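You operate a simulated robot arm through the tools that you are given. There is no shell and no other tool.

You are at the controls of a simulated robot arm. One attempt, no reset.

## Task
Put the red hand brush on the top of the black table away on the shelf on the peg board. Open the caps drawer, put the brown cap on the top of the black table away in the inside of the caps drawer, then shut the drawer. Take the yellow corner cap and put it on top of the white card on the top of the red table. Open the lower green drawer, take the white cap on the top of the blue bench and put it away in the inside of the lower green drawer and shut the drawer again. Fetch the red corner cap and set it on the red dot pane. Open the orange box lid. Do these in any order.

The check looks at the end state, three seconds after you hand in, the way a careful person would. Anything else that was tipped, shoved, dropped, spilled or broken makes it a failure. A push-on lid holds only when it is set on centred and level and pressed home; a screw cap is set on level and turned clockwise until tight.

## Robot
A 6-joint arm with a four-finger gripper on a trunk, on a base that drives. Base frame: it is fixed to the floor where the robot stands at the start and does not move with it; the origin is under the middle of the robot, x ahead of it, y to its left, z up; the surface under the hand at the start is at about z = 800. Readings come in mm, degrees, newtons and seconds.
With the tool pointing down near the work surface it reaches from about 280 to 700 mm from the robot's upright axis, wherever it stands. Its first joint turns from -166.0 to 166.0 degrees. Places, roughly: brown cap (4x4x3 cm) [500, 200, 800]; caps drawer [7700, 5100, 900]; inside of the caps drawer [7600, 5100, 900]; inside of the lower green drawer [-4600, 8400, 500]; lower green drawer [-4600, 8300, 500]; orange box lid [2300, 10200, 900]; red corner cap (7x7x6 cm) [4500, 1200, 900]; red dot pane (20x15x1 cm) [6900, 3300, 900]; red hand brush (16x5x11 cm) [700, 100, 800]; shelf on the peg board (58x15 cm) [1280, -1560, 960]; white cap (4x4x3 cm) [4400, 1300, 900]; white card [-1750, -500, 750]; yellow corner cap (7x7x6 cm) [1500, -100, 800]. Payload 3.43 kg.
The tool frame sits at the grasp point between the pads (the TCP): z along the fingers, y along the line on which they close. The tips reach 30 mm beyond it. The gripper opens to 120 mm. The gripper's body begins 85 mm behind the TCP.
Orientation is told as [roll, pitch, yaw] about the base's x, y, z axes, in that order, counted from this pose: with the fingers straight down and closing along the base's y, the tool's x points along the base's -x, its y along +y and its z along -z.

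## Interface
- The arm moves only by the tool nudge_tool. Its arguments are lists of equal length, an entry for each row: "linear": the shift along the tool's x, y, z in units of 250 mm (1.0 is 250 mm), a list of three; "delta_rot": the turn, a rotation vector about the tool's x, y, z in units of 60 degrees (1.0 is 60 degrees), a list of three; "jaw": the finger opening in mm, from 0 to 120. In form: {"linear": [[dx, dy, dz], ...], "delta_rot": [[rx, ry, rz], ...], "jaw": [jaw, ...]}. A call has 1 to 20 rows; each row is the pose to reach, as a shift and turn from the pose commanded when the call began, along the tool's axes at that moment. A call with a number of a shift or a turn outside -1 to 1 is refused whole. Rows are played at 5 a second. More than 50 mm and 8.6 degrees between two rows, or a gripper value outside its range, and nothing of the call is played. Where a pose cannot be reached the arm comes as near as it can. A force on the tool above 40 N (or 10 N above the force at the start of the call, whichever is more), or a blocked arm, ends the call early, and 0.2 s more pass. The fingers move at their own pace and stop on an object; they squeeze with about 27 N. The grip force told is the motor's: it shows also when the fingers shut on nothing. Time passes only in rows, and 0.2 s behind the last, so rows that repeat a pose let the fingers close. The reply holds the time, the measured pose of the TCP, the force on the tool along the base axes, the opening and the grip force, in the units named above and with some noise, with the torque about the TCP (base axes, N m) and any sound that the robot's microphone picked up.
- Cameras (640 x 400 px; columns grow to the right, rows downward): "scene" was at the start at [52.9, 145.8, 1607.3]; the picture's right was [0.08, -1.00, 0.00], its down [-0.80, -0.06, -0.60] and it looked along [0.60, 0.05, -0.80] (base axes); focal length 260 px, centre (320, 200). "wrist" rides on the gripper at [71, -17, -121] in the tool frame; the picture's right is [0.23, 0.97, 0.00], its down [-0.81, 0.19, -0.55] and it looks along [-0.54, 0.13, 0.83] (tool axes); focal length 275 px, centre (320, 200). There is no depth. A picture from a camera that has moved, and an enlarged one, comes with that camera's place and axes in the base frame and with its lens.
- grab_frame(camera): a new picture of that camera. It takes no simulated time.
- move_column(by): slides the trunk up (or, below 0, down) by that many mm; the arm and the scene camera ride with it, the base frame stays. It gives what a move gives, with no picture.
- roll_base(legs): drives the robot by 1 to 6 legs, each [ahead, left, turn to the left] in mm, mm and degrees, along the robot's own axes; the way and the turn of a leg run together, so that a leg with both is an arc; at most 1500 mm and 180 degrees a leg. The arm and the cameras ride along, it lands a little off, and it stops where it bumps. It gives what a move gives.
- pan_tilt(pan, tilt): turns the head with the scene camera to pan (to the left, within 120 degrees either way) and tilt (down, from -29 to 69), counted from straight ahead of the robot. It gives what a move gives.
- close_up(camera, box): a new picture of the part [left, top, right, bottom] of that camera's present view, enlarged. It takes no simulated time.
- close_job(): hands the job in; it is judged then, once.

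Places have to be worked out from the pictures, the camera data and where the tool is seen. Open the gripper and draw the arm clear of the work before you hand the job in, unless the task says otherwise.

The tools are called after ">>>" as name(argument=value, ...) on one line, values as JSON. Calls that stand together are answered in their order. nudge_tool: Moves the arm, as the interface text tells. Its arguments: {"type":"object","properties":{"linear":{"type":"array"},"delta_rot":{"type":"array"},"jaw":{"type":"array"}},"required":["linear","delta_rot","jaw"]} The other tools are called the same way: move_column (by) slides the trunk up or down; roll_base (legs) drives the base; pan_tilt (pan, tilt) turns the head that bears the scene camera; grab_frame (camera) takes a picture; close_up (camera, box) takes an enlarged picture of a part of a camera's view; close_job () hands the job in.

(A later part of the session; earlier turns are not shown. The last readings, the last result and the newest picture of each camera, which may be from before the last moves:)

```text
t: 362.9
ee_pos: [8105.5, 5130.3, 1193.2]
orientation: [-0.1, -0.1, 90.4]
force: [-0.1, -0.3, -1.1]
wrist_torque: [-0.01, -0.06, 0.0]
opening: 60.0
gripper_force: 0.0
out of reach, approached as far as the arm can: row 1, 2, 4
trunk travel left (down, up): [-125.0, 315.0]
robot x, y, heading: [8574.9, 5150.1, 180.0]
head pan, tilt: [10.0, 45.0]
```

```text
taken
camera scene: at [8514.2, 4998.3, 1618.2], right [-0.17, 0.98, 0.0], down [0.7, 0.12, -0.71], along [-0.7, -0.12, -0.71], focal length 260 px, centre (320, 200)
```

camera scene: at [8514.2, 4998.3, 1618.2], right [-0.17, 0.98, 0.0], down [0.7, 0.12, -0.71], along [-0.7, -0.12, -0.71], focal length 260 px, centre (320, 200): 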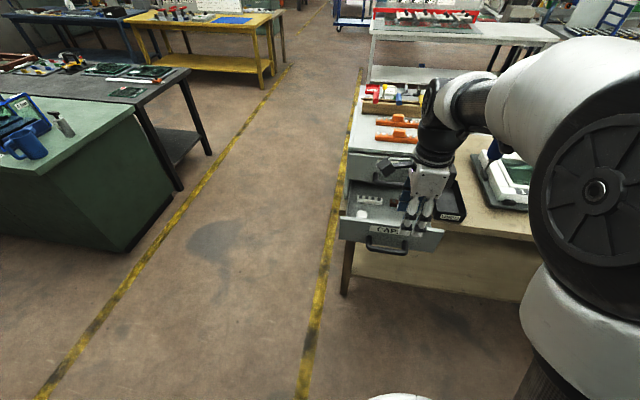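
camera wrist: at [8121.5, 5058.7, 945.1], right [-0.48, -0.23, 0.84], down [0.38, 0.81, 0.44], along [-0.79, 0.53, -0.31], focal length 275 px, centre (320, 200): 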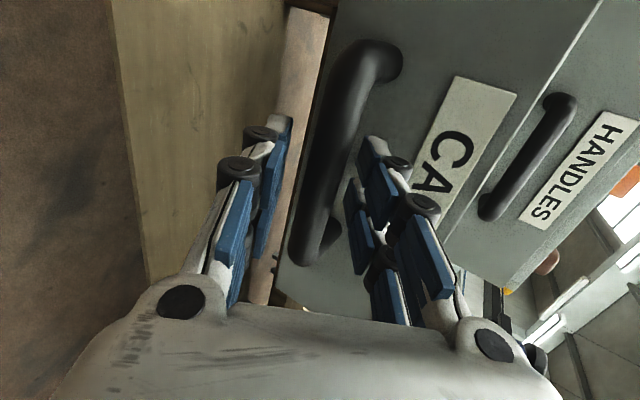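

I turn the gripper so it closes along y (better clearance in the drawer), then drive back in to fetch the cap from the box top.

>>> nudge_tool(linear=[[0, 0, -0.02], [0, 0, -0.04], [0, 0, -0.06], [0, 0, -0.08], [0, 0, -0.1], [0, 0, -0.12], [0, 0, -0.14], [0, 0, -0.16]], delta_rot=[[0, 0, -0.125], [0, 0, -0.25], [0, 0, -0.375], [0, 0, -0.5], [0, 0, -0.625], [0, 0, -0.75], [0, 0, -0.875], [0, 0, -1.0]], jaw=[70, 70, 70, 70, 70, 70, 70, 70])

>>> nudge_tool(linear=[[0, 0, 0], [0, 0, 0], [0, 0, 0], [0, 0, 0]], delta_rot=[[0, 0, -0.125], [0, 0, -0.25], [0, 0, -0.375], [0, 0, -0.49]], jaw=[80, 80, 80, 80])

>>> roll_base(legs=[[280, -100, 0]])

>>> grab_frame(camera="wrist")

>>> grab_frame(camera="scene")

```text
t: 364.7
ee_pos: [8106.4, 5130.2, 1232.9]
orientation: [0.0, 0.0, 150.5]
force: [-0.6, 1.1, 0.8]
wrist_torque: [0.0, 0.0, -0.01]
opening: 69.9
gripper_force: 0.1
trunk travel left (down, up): [-125.0, 315.0]
robot x, y, heading: [8575.1, 5151.0, 179.9]
head pan, tilt: [10.0, 45.0]
```

```text
t: 365.7
ee_pos: [8105.3, 5130.1, 1234.3]
orientation: [-0.1, 0.0, 180.0]
force: [0.6, 0.5, 0.8]
wrist_torque: [0.0, 0.0, -0.03]
opening: 80.0
gripper_force: 0.0
trunk travel left (down, up): [-125.0, 315.0]
robot x, y, heading: [8577.9, 5150.9, 180.0]
head pan, tilt: [10.0, 45.0]
```

```text
t: 367.8
ee_pos: [7821.1, 5228.0, 1233.2]
orientation: [0.0, 0.0, -179.7]
force: [-0.3, -0.2, -0.2]
wrist_torque: [-0.01, -0.06, 0.03]
opening: 80.2
gripper_force: 0.1
trunk travel left (down, up): [-125.0, 315.0]
robot x, y, heading: [8296.5, 5249.6, -179.6]
head pan, tilt: [10.0, 45.0]
```

```text
taken
camera wrist: at [7891.7, 5243.8, 1354.3], right [0.24, -0.97, 0.0], down [-0.81, -0.2, 0.55], along [-0.54, -0.13, -0.83], focal length 275 px, centre (320, 200)
```

wrist: 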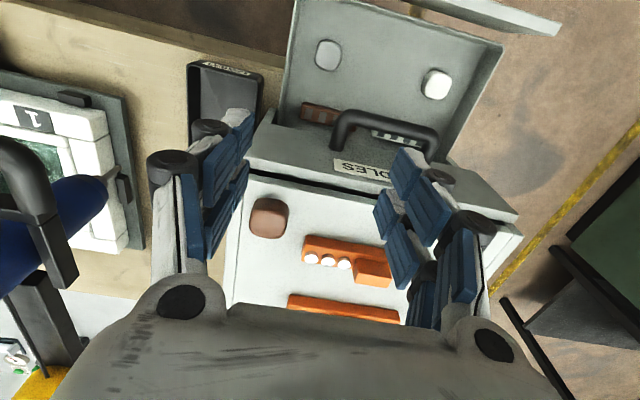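

```text
taken
camera scene: at [8232.3, 5098.6, 1618.3], right [-0.18, 0.98, 0.0], down [0.7, 0.13, -0.71], along [-0.69, -0.13, -0.71], focal length 260 px, centre (320, 200)
```

scene: 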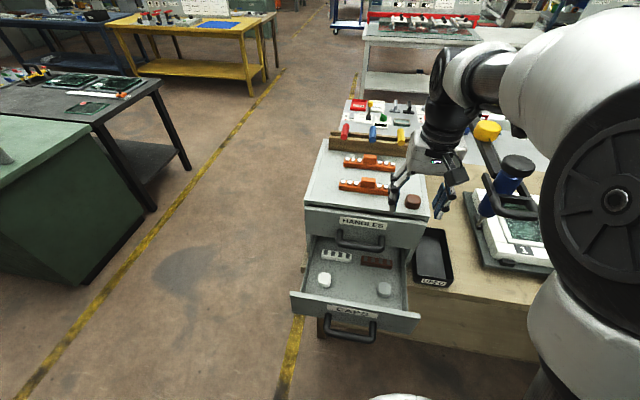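

The brown cap is still on the box top; inside the drawer are a white and a gray cap plus two strips with free space between them. I move over the brown cap.

>>> nudge_tool(linear=[[-0.15, -0.033, 0.04], [-0.3, -0.066, 0.09], [-0.45, -0.098, 0.132]], delta_rot=[[0, 0, 0], [0, 0, 0], [0, 0, 0]], jaw=[75, 75, 75])

>>> grab_frame(camera="wrist")

```text
t: 368.6
ee_pos: [7707.5, 5252.2, 1200.2]
orientation: [0.0, 0.1, -179.7]
force: [-0.4, -0.6, 0.2]
wrist_torque: [-0.02, -0.01, -0.01]
opening: 74.7
gripper_force: 0.1
trunk travel left (down, up): [-125.0, 315.0]
robot x, y, heading: [8294.4, 5251.2, -179.6]
head pan, tilt: [10.0, 45.0]
```

```text
taken
camera wrist: at [7778.2, 5269.3, 1321.3], right [0.24, -0.97, 0.0], down [-0.81, -0.2, 0.55], along [-0.54, -0.13, -0.83], focal length 275 px, centre (320, 200)
```

wrist: 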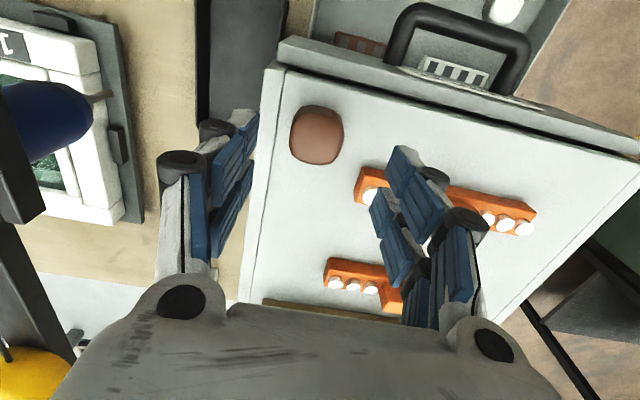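

The cap is right under the hand. I descend and grip it.

>>> nudge_tool(linear=[[0.006, -0.012, 0.1], [0.006, -0.012, 0.2], [0.006, -0.012, 0.24], [0.006, -0.012, 0.24], [0.006, -0.012, 0.24], [0.006, -0.012, 0.24], [0.006, -0.012, 0.24]], delta_rot=[[0, 0, 0], [0, 0, 0], [0, 0, 0], [0, 0, 0], [0, 0, 0], [0, 0, 0], [0, 0, 0]], jaw=[75, 75, 75, 55, 35, 0, 0])

>>> nudge_tool(linear=[[0, 0, -0.08], [0, 0, -0.2], [0, 0, -0.32]], delta_rot=[[0, 0, 0], [0, 0, 0], [0, 0, 0]], jaw=[0, 0, 0])

>>> grab_frame(camera="wrist")

```text
t: 370.2
ee_pos: [7712.0, 5254.6, 1140.5]
orientation: [-0.1, 0.1, -179.8]
force: [-0.9, -0.2, 0.3]
wrist_torque: [0.03, -0.02, 0.01]
opening: 38.3
gripper_force: 26.8
trunk travel left (down, up): [-125.0, 315.0]
robot x, y, heading: [8294.0, 5250.3, -179.6]
head pan, tilt: [10.0, 45.0]
```

```text
t: 371.0
ee_pos: [7709.2, 5253.8, 1219.0]
orientation: [-0.1, 0.1, -179.7]
force: [-1.0, 0.1, 0.2]
wrist_torque: [0.01, 0.03, 0.0]
opening: 38.2
gripper_force: 27.0
trunk travel left (down, up): [-125.0, 315.0]
robot x, y, heading: [8292.1, 5254.1, -179.4]
head pan, tilt: [10.0, 45.0]
```

```text
taken
camera wrist: at [7780.5, 5271.0, 1340.1], right [0.24, -0.97, 0.0], down [-0.81, -0.2, 0.55], along [-0.54, -0.13, -0.83], focal length 275 px, centre (320, 200)
```

wrist: 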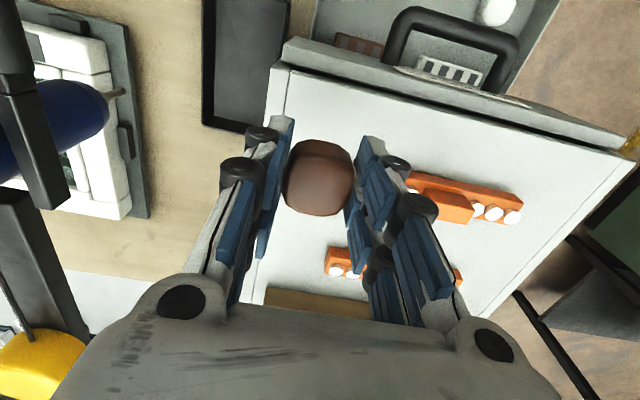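

The cap is held. I carry it over the free middle of the open drawer (≈[7868,5133]).

>>> nudge_tool(linear=[[0.15, 0.06, 0], [0.3, 0.16, 0], [0.44, 0.28, 0], [0.55, 0.39, 0], [0.634, 0.487, 0]], delta_rot=[[0, 0, 0], [0, 0, 0], [0, 0, 0], [0, 0, 0], [0, 0, 0]], jaw=[0, 0, 0, 0, 0])

>>> grab_frame(camera="wrist")

>>> grab_frame(camera="scene")

```text
t: 372.2
ee_pos: [7873.3, 5132.1, 1224.8]
orientation: [0.0, 0.0, -179.7]
force: [-0.1, -0.1, -0.9]
wrist_torque: [-0.01, 0.0, 0.0]
opening: 38.1
gripper_force: 26.9
trunk travel left (down, up): [-125.0, 315.0]
robot x, y, heading: [8291.3, 5251.8, -179.6]
head pan, tilt: [10.0, 45.0]
```

```text
taken
camera wrist: at [7945.4, 5147.7, 1345.3], right [0.24, -0.97, 0.0], down [-0.81, -0.2, 0.55], along [-0.54, -0.13, -0.83], focal length 275 px, centre (320, 200)
```

wrist: 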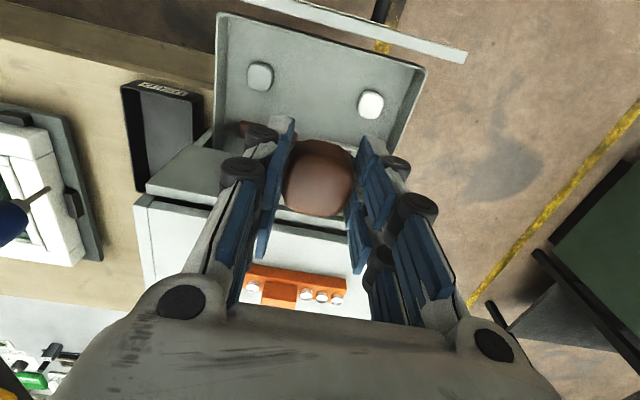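

```text
taken
camera scene: at [8234.0, 5097.9, 1618.3], right [-0.18, 0.98, 0.0], down [0.69, 0.13, -0.71], along [-0.7, -0.13, -0.71], focal length 260 px, centre (320, 200)
```

scene: 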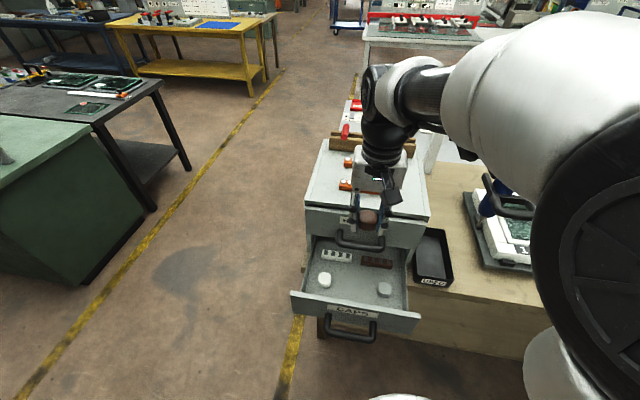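

The target spot between the two caps inside is free. I lower the cap into the drawer, first to TCP z≈985.

>>> nudge_tool(linear=[[-0.01, 0, 0.19], [-0.016, 0, 0.38], [-0.016, 0, 0.57], [-0.016, 0, 0.76], [-0.016, 0, 0.95]], delta_rot=[[0, 0, 0], [0, 0, 0], [0, 0, 0], [0, 0, 0], [0, 0, 0]], jaw=[0, 0, 0, 0, 0])

>>> grab_frame(camera="wrist")

>>> close_up(camera="scene", box=[280, 170, 440, 340])

```text
t: 373.4
ee_pos: [7866.9, 5135.2, 981.4]
orientation: [-0.1, 0.0, -179.6]
force: [0.0, -0.1, -0.3]
wrist_torque: [0.0, 0.02, -0.03]
opening: 38.0
gripper_force: 26.9
trunk travel left (down, up): [-125.0, 315.0]
robot x, y, heading: [8293.7, 5250.0, -179.7]
head pan, tilt: [10.0, 45.0]
```

```text
taken
camera wrist: at [7937.3, 5151.8, 1102.2], right [0.24, -0.97, 0.0], down [-0.81, -0.2, 0.55], along [-0.54, -0.13, -0.83], focal length 275 px, centre (320, 200)
```

wrist: 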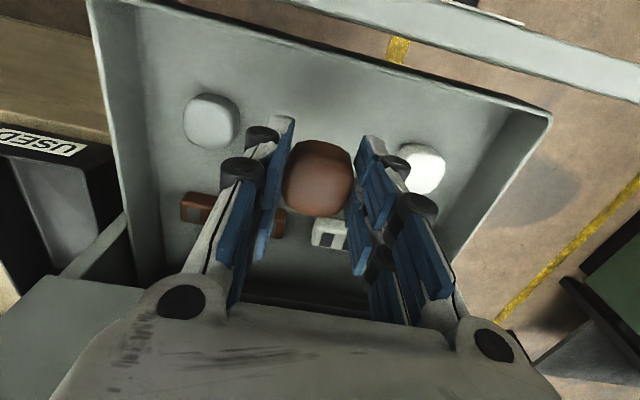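

```text
2.35 times, centred on (360, 255) of scene
camera zoom: at [8232.3, 5098.0, 1618.2], right [-0.18, 0.98, 0.0], down [0.7, 0.13, -0.71], along [-0.69, -0.13, -0.71], focal length 610 px, centre (226, 71)
```

zoom: 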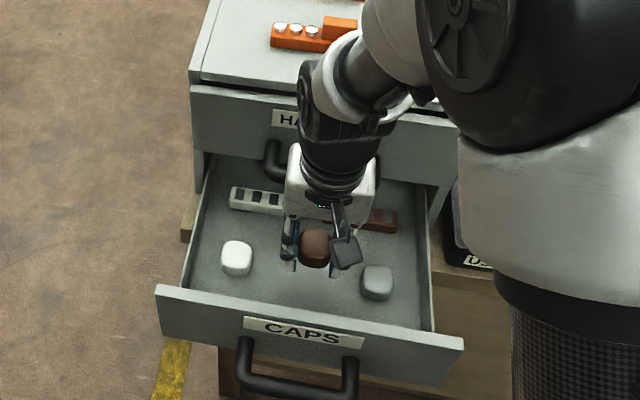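

Clear on all sides. I lower further, then in small steps to contact.

>>> nudge_tool(linear=[[0, 0, 0.08], [0, 0, 0.16]], delta_rot=[[0, 0, 0], [0, 0, 0]], jaw=[0, 0])

>>> nudge_tool(linear=[[0, 0, 0.02]], delta_rot=[[0, 0, 0]], jaw=[0])

>>> nudge_tool(linear=[[0, 0, 0.02]], delta_rot=[[0, 0, 0]], jaw=[0])

```text
t: 374.0
ee_pos: [7866.7, 5134.4, 941.1]
orientation: [-0.2, -0.1, -179.7]
force: [-0.3, -0.2, -0.3]
wrist_torque: [0.0, 0.0, 0.01]
opening: 38.2
gripper_force: 26.8
trunk travel left (down, up): [-125.0, 315.0]
robot x, y, heading: [8291.9, 5252.0, -179.4]
head pan, tilt: [10.0, 45.0]
```

```text
t: 374.4
ee_pos: [7867.0, 5133.6, 936.9]
orientation: [-0.1, 0.1, -179.6]
force: [-0.2, 0.2, 0.1]
wrist_torque: [0.02, -0.02, -0.01]
opening: 38.3
gripper_force: 26.3
trunk travel left (down, up): [-125.0, 315.0]
robot x, y, heading: [8291.7, 5252.3, -179.2]
head pan, tilt: [10.0, 45.0]
```

```text
t: 374.8
ee_pos: [7866.8, 5132.6, 931.9]
orientation: [0.0, 0.0, -179.7]
force: [0.5, 0.4, -0.8]
wrist_torque: [0.01, -0.02, 0.05]
opening: 38.0
gripper_force: 26.6
trunk travel left (down, up): [-125.0, 315.0]
robot x, y, heading: [8290.4, 5256.3, -179.5]
head pan, tilt: [10.0, 45.0]
```

>>> nudge_tool(linear=[[0, 0, 0.02]], delta_rot=[[0, 0, 0]], jaw=[0])

>>> nudge_tool(linear=[[0, 0, 0.02]], delta_rot=[[0, 0, 0]], jaw=[0])

>>> close_up(camera="scene", box=[300, 210, 420, 330])

```text
t: 375.2
ee_pos: [7866.2, 5132.5, 928.4]
orientation: [0.0, 0.1, -179.6]
force: [-0.8, 0.5, -0.4]
wrist_torque: [0.01, 0.03, -0.01]
opening: 38.2
gripper_force: 26.7
trunk travel left (down, up): [-125.0, 315.0]
robot x, y, heading: [8295.2, 5251.4, -179.6]
head pan, tilt: [10.0, 45.0]
```

```text
t: 375.6
ee_pos: [7867.9, 5132.4, 923.3]
orientation: [-0.1, 0.1, -179.8]
force: [0.6, 0.3, 0.9]
wrist_torque: [-0.01, 0.04, 0.01]
opening: 38.1
gripper_force: 27.1
trunk travel left (down, up): [-125.0, 315.0]
robot x, y, heading: [8294.7, 5253.8, -179.5]
head pan, tilt: [10.0, 45.0]
```

```text
3.33 times, centred on (360, 270) of scene
camera zoom: at [8233.1, 5098.3, 1618.3], right [-0.18, 0.98, 0.0], down [0.7, 0.13, -0.71], along [-0.7, -0.13, -0.71], focal length 865 px, centre (187, -33)
```

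zoom: 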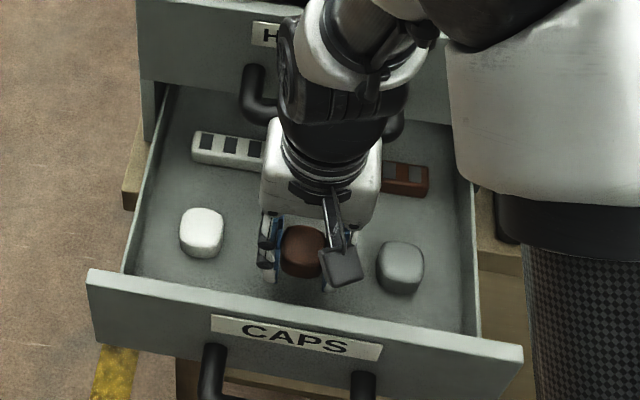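

Very close to the drawer floor now. I continue with small steps.

>>> nudge_tool(linear=[[0, 0, 0.014]], delta_rot=[[0, 0, 0]], jaw=[0])

>>> nudge_tool(linear=[[0, 0, 0.014]], delta_rot=[[0, 0, 0]], jaw=[0])

```text
t: 376.0
ee_pos: [7867.7, 5133.4, 918.1]
orientation: [0.0, 0.0, -179.7]
force: [0.4, 0.3, 0.0]
wrist_torque: [-0.01, 0.01, -0.02]
opening: 37.8
gripper_force: 27.1
trunk travel left (down, up): [-125.0, 315.0]
robot x, y, heading: [8295.1, 5251.9, -179.5]
head pan, tilt: [10.0, 45.0]
```

```text
t: 376.4
ee_pos: [7866.8, 5132.9, 915.8]
orientation: [-0.1, -0.1, -179.6]
force: [-0.1, 0.2, -0.2]
wrist_torque: [0.03, 0.02, -0.02]
opening: 38.2
gripper_force: 27.0
trunk travel left (down, up): [-125.0, 315.0]
robot x, y, heading: [8293.4, 5250.4, -179.6]
head pan, tilt: [10.0, 45.0]
```

No contact yet (cap bottom ≈879). Two more small steps.

>>> nudge_tool(linear=[[0, 0, 0.014]], delta_rot=[[0, 0, 0]], jaw=[0])

>>> nudge_tool(linear=[[0, 0, 0.014]], delta_rot=[[0, 0, 0]], jaw=[0])

```text
t: 376.8
ee_pos: [7867.2, 5132.5, 913.3]
orientation: [-0.1, 0.0, -179.6]
force: [-0.2, 0.2, -0.7]
wrist_torque: [0.03, 0.03, 0.01]
opening: 38.1
gripper_force: 27.3
trunk travel left (down, up): [-125.0, 315.0]
robot x, y, heading: [8294.8, 5252.9, -179.5]
head pan, tilt: [10.0, 45.0]
```

```text
t: 377.2
ee_pos: [7866.5, 5133.5, 909.7]
orientation: [0.0, -0.1, -179.6]
force: [0.3, -0.5, -0.5]
wrist_torque: [-0.03, 0.0, -0.01]
opening: 38.1
gripper_force: 26.8
trunk travel left (down, up): [-125.0, 315.0]
robot x, y, heading: [8290.0, 5253.6, -179.6]
head pan, tilt: [10.0, 45.0]
```

>>> nudge_tool(linear=[[0, 0, 0.014]], delta_rot=[[0, 0, 0]], jaw=[0])

>>> nudge_tool(linear=[[0, 0, 0.014]], delta_rot=[[0, 0, 0]], jaw=[0])

>>> grab_frame(camera="wrist")

>>> close_up(camera="scene", box=[300, 210, 420, 330])

```text
t: 377.6
ee_pos: [7865.7, 5132.6, 906.1]
orientation: [-0.1, -0.1, -179.7]
force: [0.3, 0.1, 0.1]
wrist_torque: [0.02, 0.02, 0.02]
opening: 38.2
gripper_force: 26.7
trunk travel left (down, up): [-125.0, 315.0]
robot x, y, heading: [8293.0, 5252.9, -179.2]
head pan, tilt: [10.0, 45.0]
```

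```text
t: 378.0
ee_pos: [7866.1, 5133.0, 902.9]
orientation: [-0.1, 0.0, -179.7]
force: [0.6, -0.6, 0.1]
wrist_torque: [-0.02, 0.0, 0.05]
opening: 38.3
gripper_force: 26.6
trunk travel left (down, up): [-125.0, 315.0]
robot x, y, heading: [8290.6, 5253.5, -179.4]
head pan, tilt: [10.0, 45.0]
```

```text
taken
camera wrist: at [7936.8, 5149.5, 1023.3], right [0.24, -0.97, 0.0], down [-0.81, -0.2, 0.55], along [-0.54, -0.13, -0.83], focal length 275 px, centre (320, 200)
```

wrist: 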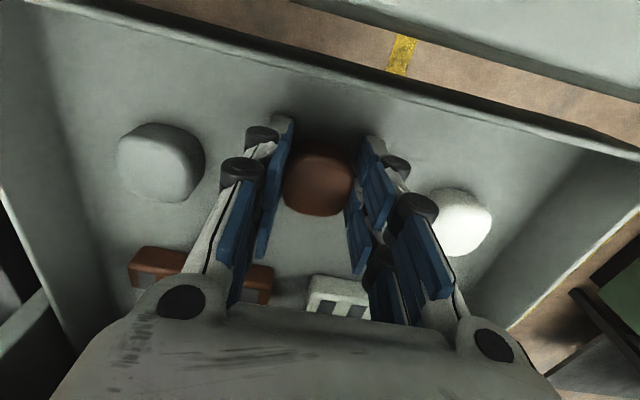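

```text
3.33 times, centred on (360, 270) of scene
camera zoom: at [8233.1, 5098.3, 1618.3], right [-0.18, 0.98, 0.0], down [0.7, 0.13, -0.71], along [-0.7, -0.13, -0.71], focal length 865 px, centre (187, -33)
```

zoom: 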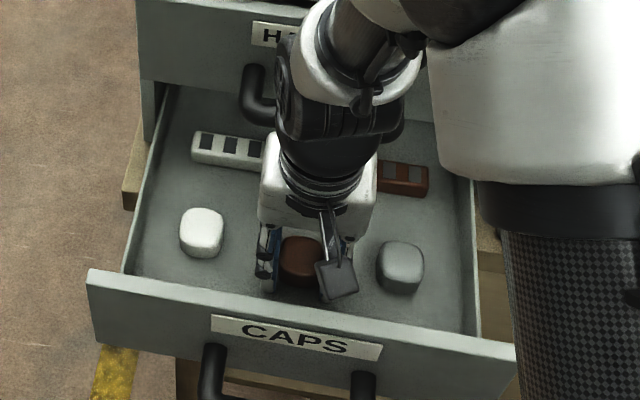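

Still no contact; I keep stepping down with attention to force.

>>> nudge_tool(linear=[[0, 0, 0.014]], delta_rot=[[0, 0, 0]], jaw=[0])

>>> nudge_tool(linear=[[0, 0, 0.014]], delta_rot=[[0, 0, 0]], jaw=[0])

```text
t: 378.4
ee_pos: [7866.1, 5133.5, 901.5]
orientation: [0.0, -0.3, -179.7]
force: [-0.2, 0.9, 28.0]
wrist_torque: [0.06, -0.07, -0.01]
opening: 38.0
gripper_force: 27.3
trunk travel left (down, up): [-125.0, 315.0]
robot x, y, heading: [8291.9, 5251.4, -179.5]
head pan, tilt: [10.0, 45.0]
```

```text
t: 378.7
ee_pos: [7862.7, 5134.6, 900.8]
orientation: [0.1, -0.5, -179.7]
force: [0.1, 2.7, 19.1]
wrist_torque: [0.15, -0.2, 0.06]
opening: 38.1
gripper_force: 27.6
trunk travel left (down, up): [-125.0, 315.0]
robot x, y, heading: [8292.0, 5253.8, -179.5]
head pan, tilt: [10.0, 45.0]
stopped in row 1: the force on the tool passed its limit at 45 N (the readings are from after the stop); the commanded pose is now the measured one
```

The cap touches the drawer floor. I ease up 2 mm, open, and withdraw vertically.

>>> nudge_tool(linear=[[0, 0, -0.006], [0, 0, -0.006], [0, 0, -0.006], [0, 0, -0.006]], delta_rot=[[0, 0, 0], [0, 0, 0], [0, 0, 0], [0, 0, 0]], jaw=[38, 46, 54, 60])

>>> nudge_tool(linear=[[0, 0, -0.08], [0, 0, -0.22], [0, 0, -0.4], [0, 0, -0.58], [0, 0, -0.76], [0, 0, -0.94]], delta_rot=[[0, 0, 0], [0, 0, 0], [0, 0, 0], [0, 0, 0], [0, 0, 0], [0, 0, 0]], jaw=[60, 60, 60, 60, 60, 60])

>>> grab_frame(camera="scene")

>>> grab_frame(camera="wrist")

```text
t: 379.7
ee_pos: [7863.5, 5132.5, 901.1]
orientation: [0.0, -0.2, -179.7]
force: [0.6, -0.4, -0.5]
wrist_torque: [-0.01, -0.01, -0.03]
opening: 60.1
gripper_force: 0.0
trunk travel left (down, up): [-125.0, 315.0]
robot x, y, heading: [8290.6, 5252.0, -179.5]
head pan, tilt: [10.0, 45.0]
```

```text
t: 381.1
ee_pos: [7865.4, 5133.1, 1138.3]
orientation: [0.0, -0.2, -179.7]
force: [0.9, -0.2, 0.5]
wrist_torque: [-0.01, 0.02, 0.03]
opening: 60.3
gripper_force: 0.1
trunk travel left (down, up): [-125.0, 315.0]
robot x, y, heading: [8293.9, 5251.6, -179.5]
head pan, tilt: [10.0, 45.0]
```

```text
taken
camera scene: at [8233.8, 5098.6, 1618.4], right [-0.18, 0.98, 0.0], down [0.69, 0.13, -0.71], along [-0.7, -0.13, -0.71], focal length 260 px, centre (320, 200)
```

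scene: 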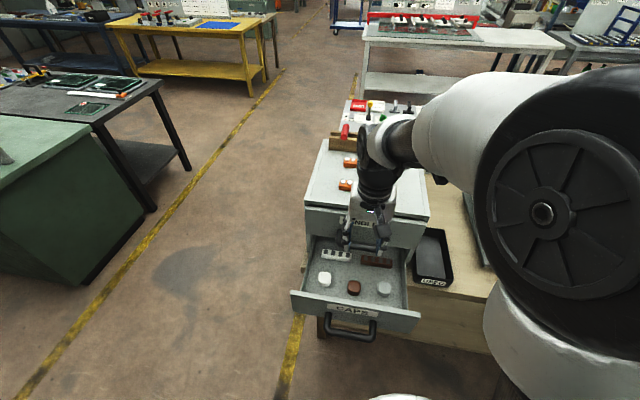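

```text
taken
camera wrist: at [7937.1, 5150.0, 1258.2], right [0.24, -0.97, 0.0], down [-0.81, -0.2, 0.56], along [-0.54, -0.13, -0.83], focal length 275 px, centre (320, 200)
```

wrist: 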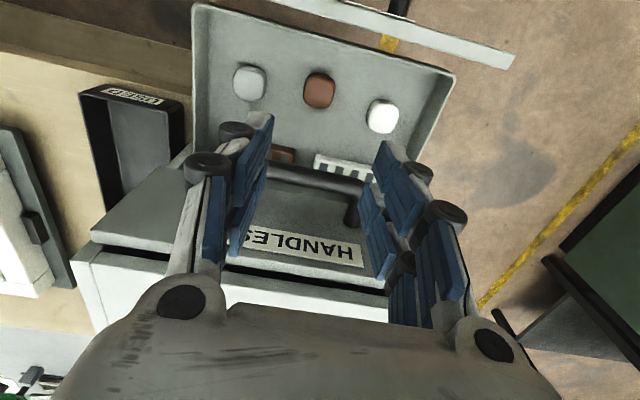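

The brown cap sits in the drawer between the others. To shut it, I'll push the panel with closed fingers pitched 30° below horizontal, so I raise the hand and back the base off again.

>>> nudge_tool(linear=[[0, 0, -0.15], [0, 0, -0.3], [0.1, 0, -0.36]], delta_rot=[[0, 0, 0], [0, 0, 0], [0, 0, 0]], jaw=[40, 20, 0])

>>> roll_base(legs=[[-285, 100, -0.5]])

```text
t: 381.9
ee_pos: [7892.4, 5132.8, 1226.0]
orientation: [0.0, -0.4, -179.6]
force: [0.3, -0.2, -0.4]
wrist_torque: [0.04, 0.06, -0.01]
opening: 8.1
gripper_force: 2.5
trunk travel left (down, up): [-125.0, 315.0]
robot x, y, heading: [8292.8, 5251.5, -179.2]
head pan, tilt: [10.0, 45.0]
```

```text
t: 384.0
ee_pos: [8177.1, 5034.4, 1227.3]
orientation: [0.1, -0.3, -180.0]
force: [0.0, -0.6, -0.4]
wrist_torque: [-0.01, 0.04, -0.01]
opening: 0.1
gripper_force: 27.1
trunk travel left (down, up): [-125.0, 315.0]
robot x, y, heading: [8578.1, 5153.4, -179.9]
head pan, tilt: [10.0, 45.0]
```

Now I pitch the tool toward the drawer while moving to a point in front of the open panel.

>>> nudge_tool(linear=[[-0.073, -0.048, 0.12], [-0.147, -0.096, 0.245], [-0.22, -0.144, 0.37], [-0.294, -0.192, 0.49], [-0.367, -0.24, 0.61], [-0.441, -0.288, 0.735], [-0.514, -0.336, 0.86], [-0.588, -0.384, 0.98]], delta_rot=[[0, -0.125, 0], [0, -0.25, 0], [0, -0.375, 0], [0, -0.5, 0], [0, -0.625, 0], [0, -0.75, 0], [0, -0.875, 0], [0, -1.0, 0]], jaw=[0, 0, 0, 0, 0, 0, 0, 0])

>>> grab_frame(camera="wrist")

>>> grab_frame(camera="scene")

```text
t: 385.8
ee_pos: [8005.7, 5102.5, 1005.4]
orientation: [-8.8, -58.7, -173.4]
force: [-1.1, 0.2, -0.2]
wrist_torque: [0.02, 0.0, -0.01]
opening: 0.0
gripper_force: 27.2
out of reach, approached as far as the arm can: row 5, 6, 7, 8
trunk travel left (down, up): [-125.0, 315.0]
robot x, y, heading: [8578.8, 5154.6, -179.6]
head pan, tilt: [10.0, 45.0]
```

```text
taken
camera wrist: at [8145.1, 5116.1, 1007.8], right [0.1, -0.96, -0.27], down [0.05, -0.27, 0.96], along [-0.99, -0.11, 0.02], focal length 275 px, centre (320, 200)
```

wrist: 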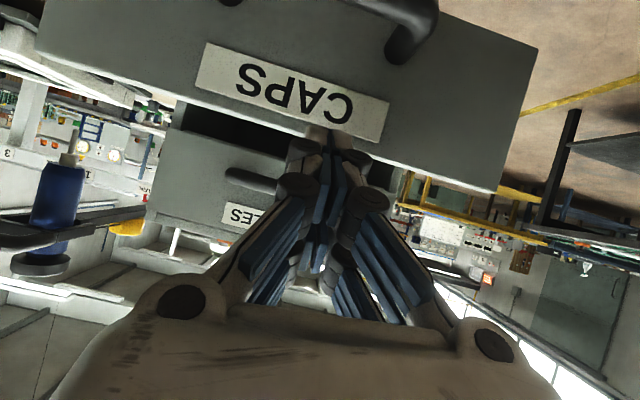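

```text
taken
camera scene: at [8516.1, 4999.1, 1618.1], right [-0.18, 0.98, 0.0], down [0.7, 0.12, -0.71], along [-0.69, -0.12, -0.71], focal length 260 px, centre (320, 200)
```

scene: 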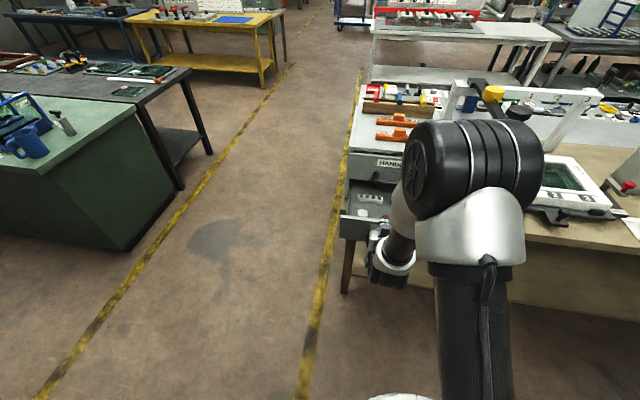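

That pitched pose isn't reachable well in this wrist configuration. I undo it and will instead regrip the handle in the earlier, proven orientation and push the drawer shut.

>>> nudge_tool(linear=[[-0.069, 0.048, -0.125], [-0.139, 0.096, -0.25], [-0.208, 0.144, -0.375], [-0.278, 0.192, -0.5], [-0.347, 0.24, -0.625], [-0.416, 0.288, -0.75], [-0.486, 0.336, -0.874], [-0.555, 0.384, -0.999]], delta_rot=[[0, 0.125, 0], [0, 0.25, 0], [0, 0.375, 0], [0, 0.5, 0], [0, 0.625, 0], [0, 0.75, 0], [0, 0.875, 0], [0, 1.0, 0]], jaw=[10, 20, 30, 40, 50, 50, 50, 50])

```text
t: 387.6
ee_pos: [8142.9, 4980.8, 1248.1]
orientation: [-4.6, 1.3, 178.9]
force: [-0.1, 0.2, -0.1]
wrist_torque: [0.01, 0.04, 0.03]
opening: 50.0
gripper_force: 0.1
trunk travel left (down, up): [-125.0, 315.0]
robot x, y, heading: [8576.5, 5151.2, -180.0]
head pan, tilt: [10.0, 45.0]
```

Level the tool first and turn it back to yaw 90° (closing axis in the vertical plane when pitched).

>>> nudge_tool(linear=[[0, 0, 0], [0, 0, 0]], delta_rot=[[-0.0767, -0.0217, 0], [-0.0767, -0.0217, 0]], jaw=[50, 50])

>>> nudge_tool(linear=[[0, 0, 0], [0, 0, 0], [0, 0, 0], [0, 0, 0], [0, 0, 0], [0, 0, 0], [0, 0, 0], [0, 0, 0]], delta_rot=[[0, 0, 0.125], [0, 0, 0.25], [0, 0, 0.375], [0, 0, 0.5], [0, 0, 0.625], [0, 0, 0.75], [0, 0, 0.875], [0, 0, 1.0]], jaw=[50, 50, 50, 50, 50, 50, 50, 50])

>>> nudge_tool(linear=[[0, 0, 0], [0, 0, 0], [0, 0, 0], [0, 0, 0]], delta_rot=[[0, 0, 0.12], [0, 0, 0.24], [0, 0, 0.36], [0, 0, 0.475]], jaw=[50, 50, 50, 50])

```text
t: 388.2
ee_pos: [8141.8, 4982.0, 1247.4]
orientation: [0.1, -0.1, 178.8]
force: [0.1, -0.2, 0.6]
wrist_torque: [0.0, 0.02, 0.0]
opening: 49.9
gripper_force: 0.1
trunk travel left (down, up): [-125.0, 315.0]
robot x, y, heading: [8576.0, 5149.9, -180.0]
head pan, tilt: [10.0, 45.0]
```

```text
t: 390.0
ee_pos: [8144.4, 4983.6, 1246.1]
orientation: [0.3, -0.2, 118.8]
force: [1.2, 0.0, 0.8]
wrist_torque: [0.01, 0.03, -0.01]
opening: 50.0
gripper_force: 0.1
trunk travel left (down, up): [-125.0, 315.0]
robot x, y, heading: [8578.3, 5156.0, -179.6]
head pan, tilt: [10.0, 45.0]
```

```text
t: 391.0
ee_pos: [8142.6, 4984.6, 1245.6]
orientation: [0.1, 0.0, 90.3]
force: [-0.4, -0.6, -0.8]
wrist_torque: [-0.01, -0.01, -0.01]
opening: 50.1
gripper_force: 0.0
trunk travel left (down, up): [-125.0, 315.0]
robot x, y, heading: [8578.8, 5153.5, -180.1]
head pan, tilt: [10.0, 45.0]
```

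Now I pitch 60° toward the drawer again while moving in front of the open drawer's handle.

>>> nudge_tool(linear=[[-0.073, 0.023, 0.12], [-0.146, 0.047, 0.24], [-0.219, 0.07, 0.36], [-0.292, 0.094, 0.48], [-0.364, 0.117, 0.6], [-0.437, 0.14, 0.72], [-0.51, 0.164, 0.84], [-0.583, 0.187, 0.96]], delta_rot=[[-0.125, 0, 0], [-0.25, 0, 0], [-0.375, 0, 0], [-0.5, 0, 0], [-0.625, 0, 0], [-0.75, 0, 0], [-0.875, 0, 0], [-1.0, 0, 0]], jaw=[45, 42, 40, 40, 40, 40, 40, 40])

>>> grab_frame(camera="wrist")

```text
t: 392.8
ee_pos: [8087.0, 5098.2, 1165.8]
orientation: [42.1, 2.6, 92.9]
force: [-1.0, -0.8, 0.0]
wrist_torque: [0.01, -0.02, -0.01]
opening: 40.0
gripper_force: 0.0
out of reach, approached as far as the arm can: row 5, 6, 7, 8
trunk travel left (down, up): [-125.0, 315.0]
robot x, y, heading: [8578.0, 5151.6, -180.0]
head pan, tilt: [10.0, 45.0]
```

```text
taken
camera wrist: at [8183.2, 5033.8, 1247.0], right [-0.71, -0.24, 0.66], down [0.19, 0.84, 0.5], along [-0.68, 0.48, -0.56], focal length 275 px, centre (320, 200)
```

wrist: 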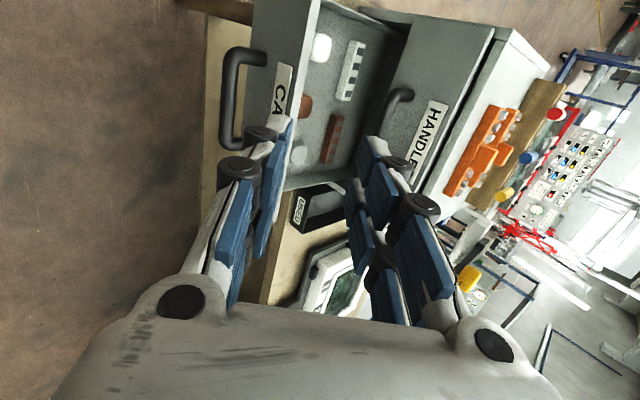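

The wrist hit its inner reach limit; I move the base 130 mm farther back so there is room, then finish the pitching.

>>> roll_base(legs=[[-130, 0, 0]])

>>> nudge_tool(linear=[[-0.025, -0.033, 0.141], [-0.05, -0.067, 0.283], [-0.075, -0.1, 0.424], [-0.1, -0.133, 0.566], [-0.125, -0.167, 0.707], [-0.15, -0.2, 0.849]], delta_rot=[[-0.05, -0.01, 0], [-0.1, -0.02, 0.001], [-0.149, -0.03, 0.001], [-0.199, -0.041, 0.002], [-0.248, -0.051, 0.002], [-0.298, -0.061, 0.003]], jaw=[40, 40, 40, 40, 40, 40])

>>> grab_frame(camera="wrist")

```text
t: 394.1
ee_pos: [8219.3, 5097.3, 1166.4]
orientation: [42.2, 2.5, 93.1]
force: [0.4, 0.9, 0.5]
wrist_torque: [0.0, 0.01, -0.02]
opening: 40.1
gripper_force: 0.1
trunk travel left (down, up): [-125.0, 315.0]
robot x, y, heading: [8707.4, 5154.9, -179.5]
head pan, tilt: [10.0, 45.0]
```

```text
t: 395.4
ee_pos: [8108.9, 5122.1, 975.0]
orientation: [60.0, 0.3, 90.1]
force: [-0.4, 0.4, -0.9]
wrist_torque: [-0.01, -0.02, -0.01]
opening: 39.9
gripper_force: 0.1
out of reach, approached as far as the arm can: row 1, 2
trunk travel left (down, up): [-125.0, 315.0]
robot x, y, heading: [8709.6, 5155.9, -179.5]
head pan, tilt: [10.0, 45.0]
```

```text
taken
camera wrist: at [8221.0, 5050.0, 1020.3], right [-0.49, -0.23, 0.84], down [0.38, 0.81, 0.44], along [-0.79, 0.53, -0.31], focal length 275 px, centre (320, 200)
```

wrist: 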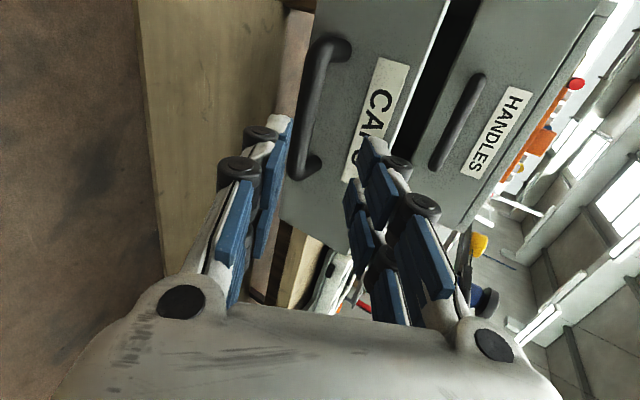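

The pose is back in front of the handle. I advance toward the bar (at ≈[7997,5129,892]) and check alignment.

>>> nudge_tool(linear=[[-0.02, -0.04, 0.15], [-0.032, -0.063, 0.28], [-0.032, -0.063, 0.38]], delta_rot=[[0, 0, 0], [0, 0, 0], [0, 0, 0]], jaw=[40, 40, 40])

>>> grab_frame(camera="wrist")

```text
t: 396.2
ee_pos: [8036.6, 5129.0, 911.5]
orientation: [60.0, 0.4, 90.1]
force: [0.1, -0.5, -0.5]
wrist_torque: [0.02, 0.03, -0.02]
opening: 39.6
gripper_force: 0.0
trunk travel left (down, up): [-125.0, 315.0]
robot x, y, heading: [8708.0, 5157.3, -179.6]
head pan, tilt: [10.0, 45.0]
```

```text
taken
camera wrist: at [8148.6, 5057.1, 957.6], right [-0.49, -0.23, 0.84], down [0.38, 0.81, 0.44], along [-0.79, 0.53, -0.31], focal length 275 px, centre (320, 200)
```

wrist: 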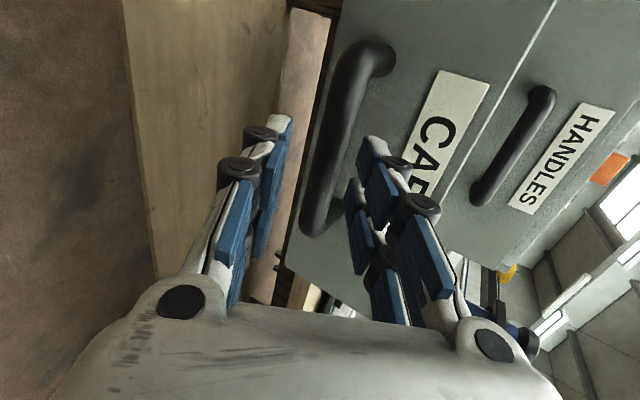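

Slight offset: I shift 5 mm along the closing axis while advancing, then close on the bar.

>>> nudge_tool(linear=[[0, 0.02, 0.05], [0, 0.02, 0.12], [0, 0.02, 0.12], [0, 0.02, 0.12], [0, 0.02, 0.12], [0, 0.02, 0.12]], delta_rot=[[0, 0, 0], [0, 0, 0], [0, 0, 0], [0, 0, 0], [0, 0, 0], [0, 0, 0]], jaw=[40, 40, 25, 10, 0, 0])

>>> grab_frame(camera="wrist")

```text
t: 397.6
ee_pos: [8007.6, 5129.1, 900.7]
orientation: [60.2, 0.4, 90.2]
force: [-0.7, 1.7, 8.0]
wrist_torque: [1.02, 0.17, 0.4]
opening: 19.1
gripper_force: 42.0
trunk travel left (down, up): [-125.0, 315.0]
robot x, y, heading: [8707.2, 5155.4, -179.8]
head pan, tilt: [10.0, 45.0]
```

```text
taken
camera wrist: at [8120.4, 5057.1, 947.3], right [-0.48, -0.23, 0.85], down [0.38, 0.81, 0.44], along [-0.79, 0.53, -0.31], focal length 275 px, centre (320, 200)
```

wrist: 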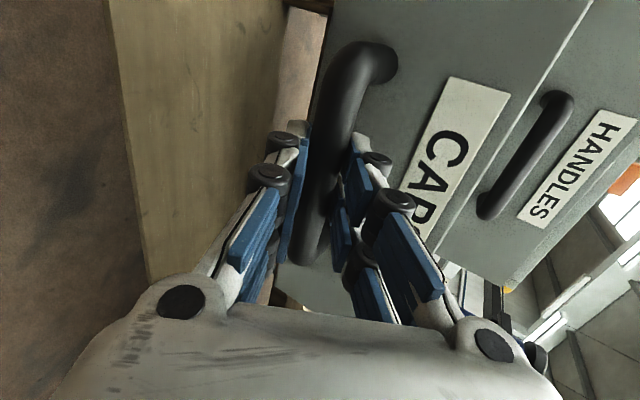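

Gripped again. I push the drawer in: first 100 mm with the arm.

>>> nudge_tool(linear=[[0, 0.05, 0.0866], [0, 0.1, 0.173], [0, 0.15, 0.26], [0, 0.2, 0.3464]], delta_rot=[[0, 0, 0], [0, 0, 0], [0, 0, 0], [0, 0, 0]], jaw=[0, 0, 0, 0])

```text
t: 398.6
ee_pos: [7907.4, 5128.8, 901.6]
orientation: [60.1, 0.3, 90.2]
force: [-0.8, -1.7, 10.8]
wrist_torque: [0.71, 0.27, 1.02]
opening: 19.0
gripper_force: 45.5
trunk travel left (down, up): [-125.0, 315.0]
robot x, y, heading: [8707.8, 5152.9, -179.6]
head pan, tilt: [10.0, 45.0]
```

Good. Now I roll the base ahead 75 mm to keep pushing while keeping the arm in reach.

>>> roll_base(legs=[[75, 0, 0]])

>>> close_up(camera="scene", box=[300, 110, 460, 270])

```text
t: 399.7
ee_pos: [7835.0, 5127.3, 901.6]
orientation: [60.1, 0.3, 90.1]
force: [-1.4, -2.2, 13.7]
wrist_torque: [1.07, 0.1, 0.75]
opening: 18.9
gripper_force: 44.5
trunk travel left (down, up): [-125.0, 315.0]
robot x, y, heading: [8634.1, 5151.2, -179.7]
head pan, tilt: [10.0, 45.0]
```

```text
2.50 times, centred on (380, 190) of scene
camera zoom: at [8576.6, 4998.6, 1618.3], right [-0.18, 0.98, 0.0], down [0.7, 0.13, -0.71], along [-0.7, -0.13, -0.71], focal length 649 px, centre (170, 225)
```

zoom: 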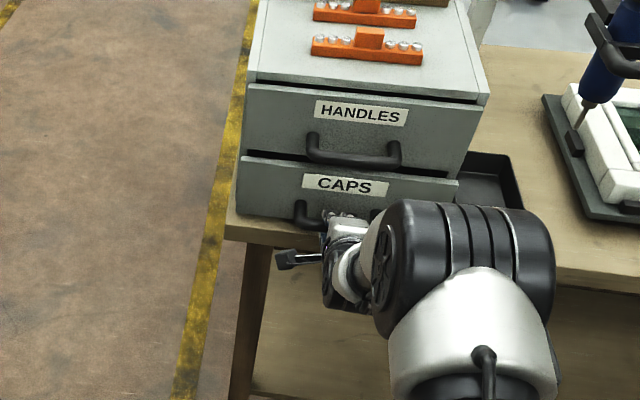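

About 24 mm remain. I push the last bit with the arm in small steps until it seats.

>>> nudge_tool(linear=[[0, 0.024, 0.0416], [0, 0.044, 0.0762]], delta_rot=[[0, 0, 0], [0, 0, 0]], jaw=[0, 0])

>>> nudge_tool(linear=[[0, 0.008, 0.0139]], delta_rot=[[0, 0, 0]], jaw=[0])

>>> close_up(camera="scene", box=[300, 110, 460, 270])

```text
t: 400.3
ee_pos: [7812.9, 5128.9, 901.6]
orientation: [60.1, 0.3, 90.2]
force: [5.0, 0.3, 5.8]
wrist_torque: [1.02, 0.08, 0.85]
opening: 19.0
gripper_force: 45.1
trunk travel left (down, up): [-125.0, 315.0]
robot x, y, heading: [8636.2, 5153.5, -179.7]
head pan, tilt: [10.0, 45.0]
```

```text
t: 400.7
ee_pos: [7812.5, 5129.3, 901.9]
orientation: [59.8, 0.3, 90.3]
force: [26.5, 1.0, 6.0]
wrist_torque: [1.11, -0.09, 0.59]
opening: 19.2
gripper_force: 44.9
trunk travel left (down, up): [-125.0, 315.0]
robot x, y, heading: [8637.1, 5152.7, -179.7]
head pan, tilt: [10.0, 45.0]
```

```text
2.50 times, centred on (380, 190) of scene
camera zoom: at [8580.0, 4998.9, 1618.5], right [-0.18, 0.98, 0.0], down [0.69, 0.13, -0.71], along [-0.7, -0.13, -0.71], focal length 649 px, centre (170, 225)
```

zoom: 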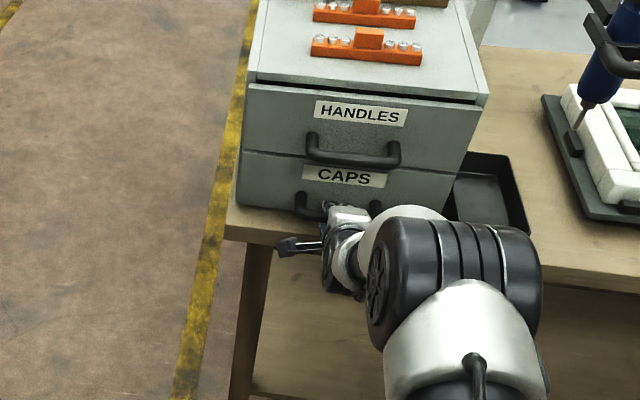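

The drawer is seated (26 N back-pressure, flush in view). I release the handle and back straight out.

>>> nudge_tool(linear=[[0, -0.004, -0.007], [0, -0.004, -0.007], [0, -0.004, -0.007]], delta_rot=[[0, 0, 0], [0, 0, 0], [0, 0, 0]], jaw=[25, 36, 42])

>>> nudge_tool(linear=[[0, 0, -0.1], [0, 0, -0.25], [0, 0, -0.42], [0, 0, -0.6], [0, 0, -0.78]], delta_rot=[[0, 0, 0], [0, 0, 0], [0, 0, 0], [0, 0, 0], [0, 0, 0]], jaw=[42, 42, 42, 42, 42])

>>> grab_frame(camera="wrist")

>>> close_up(camera="scene", box=[300, 110, 460, 270])

```text
t: 401.5
ee_pos: [7810.7, 5127.7, 901.9]
orientation: [60.1, 0.3, 90.1]
force: [0.1, 0.4, -0.3]
wrist_torque: [0.01, -0.01, -0.02]
opening: 42.3
gripper_force: 0.0
trunk travel left (down, up): [-125.0, 315.0]
robot x, y, heading: [8634.4, 5152.5, -179.9]
head pan, tilt: [10.0, 45.0]
```

```text
t: 402.7
ee_pos: [7981.8, 5132.3, 998.6]
orientation: [60.1, 0.3, 90.1]
force: [-0.7, -0.7, 0.0]
wrist_torque: [0.01, 0.02, -0.01]
opening: 41.9
gripper_force: 0.1
trunk travel left (down, up): [-125.0, 315.0]
robot x, y, heading: [8634.4, 5151.6, -179.2]
head pan, tilt: [10.0, 45.0]
```

```text
taken
camera wrist: at [8093.4, 5060.8, 1044.5], right [-0.48, -0.23, 0.84], down [0.38, 0.81, 0.44], along [-0.79, 0.53, -0.31], focal length 275 px, centre (320, 200)
```

wrist: 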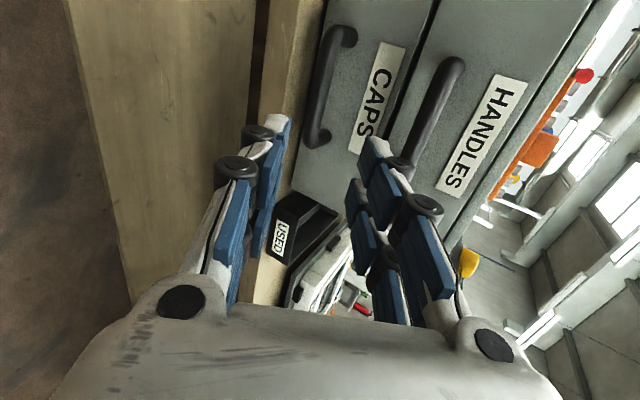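

```text
2.50 times, centred on (380, 190) of scene
camera zoom: at [8576.4, 4999.0, 1618.4], right [-0.18, 0.98, 0.0], down [0.69, 0.13, -0.71], along [-0.7, -0.13, -0.71], focal length 649 px, centre (170, 225)
```

zoom: 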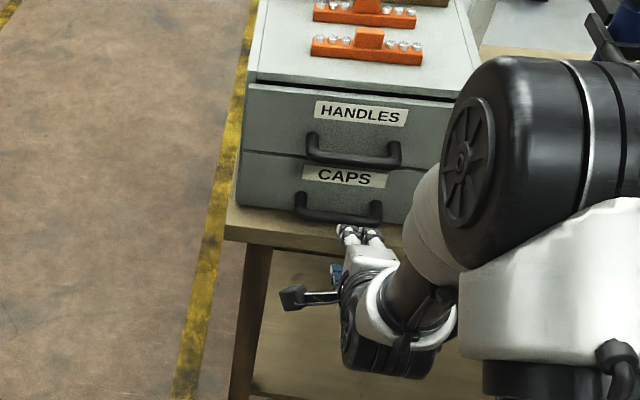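

Drawer shut cleanly. I bring the tool upright again and raise it for travelling.

>>> nudge_tool(linear=[[0, 0.065, -0.04], [0, 0.13, -0.08], [0, 0.195, -0.12], [0, 0.26, -0.16], [0, 0.325, -0.2], [0, 0.39, -0.24], [0, 0.455, -0.28], [0, 0.52, -0.3]], delta_rot=[[0.125, 0, 0], [0.25, 0, 0], [0.375, 0, 0], [0.5, 0, 0], [0.625, 0, 0], [0.75, 0, 0], [0.875, 0, 0], [1.0, 0, 0]], jaw=[50, 60, 60, 60, 60, 60, 60, 60])

>>> pan_tilt(pan=60, tilt=25)

>>> grab_frame(camera="scene")

```text
t: 404.5
ee_pos: [7980.6, 5132.7, 1146.2]
orientation: [-0.1, 0.4, 90.1]
force: [-1.3, 0.3, -1.4]
wrist_torque: [-0.01, -0.02, 0.0]
opening: 59.9
gripper_force: 0.1
out of reach, approached as far as the arm can: row 3
trunk travel left (down, up): [-125.0, 315.0]
robot x, y, heading: [8633.3, 5156.7, -179.8]
head pan, tilt: [10.0, 45.0]
```

```text
t: 405.7
ee_pos: [7983.2, 5131.8, 1146.3]
orientation: [0.1, 0.4, 90.1]
force: [-0.3, 0.8, 0.0]
wrist_torque: [0.03, 0.01, 0.0]
opening: 60.1
gripper_force: 0.1
trunk travel left (down, up): [-125.0, 315.0]
robot x, y, heading: [8637.0, 5153.6, -179.7]
head pan, tilt: [60.0, 25.0]
```

```text
taken
camera scene: at [8609.5, 4933.6, 1648.8], right [-0.87, 0.5, 0.0], down [0.21, 0.37, -0.91], along [-0.45, -0.79, -0.42], focal length 260 px, centre (320, 200)
```

scene: 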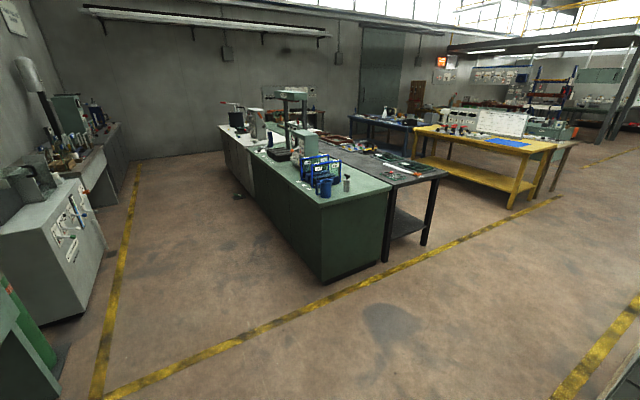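

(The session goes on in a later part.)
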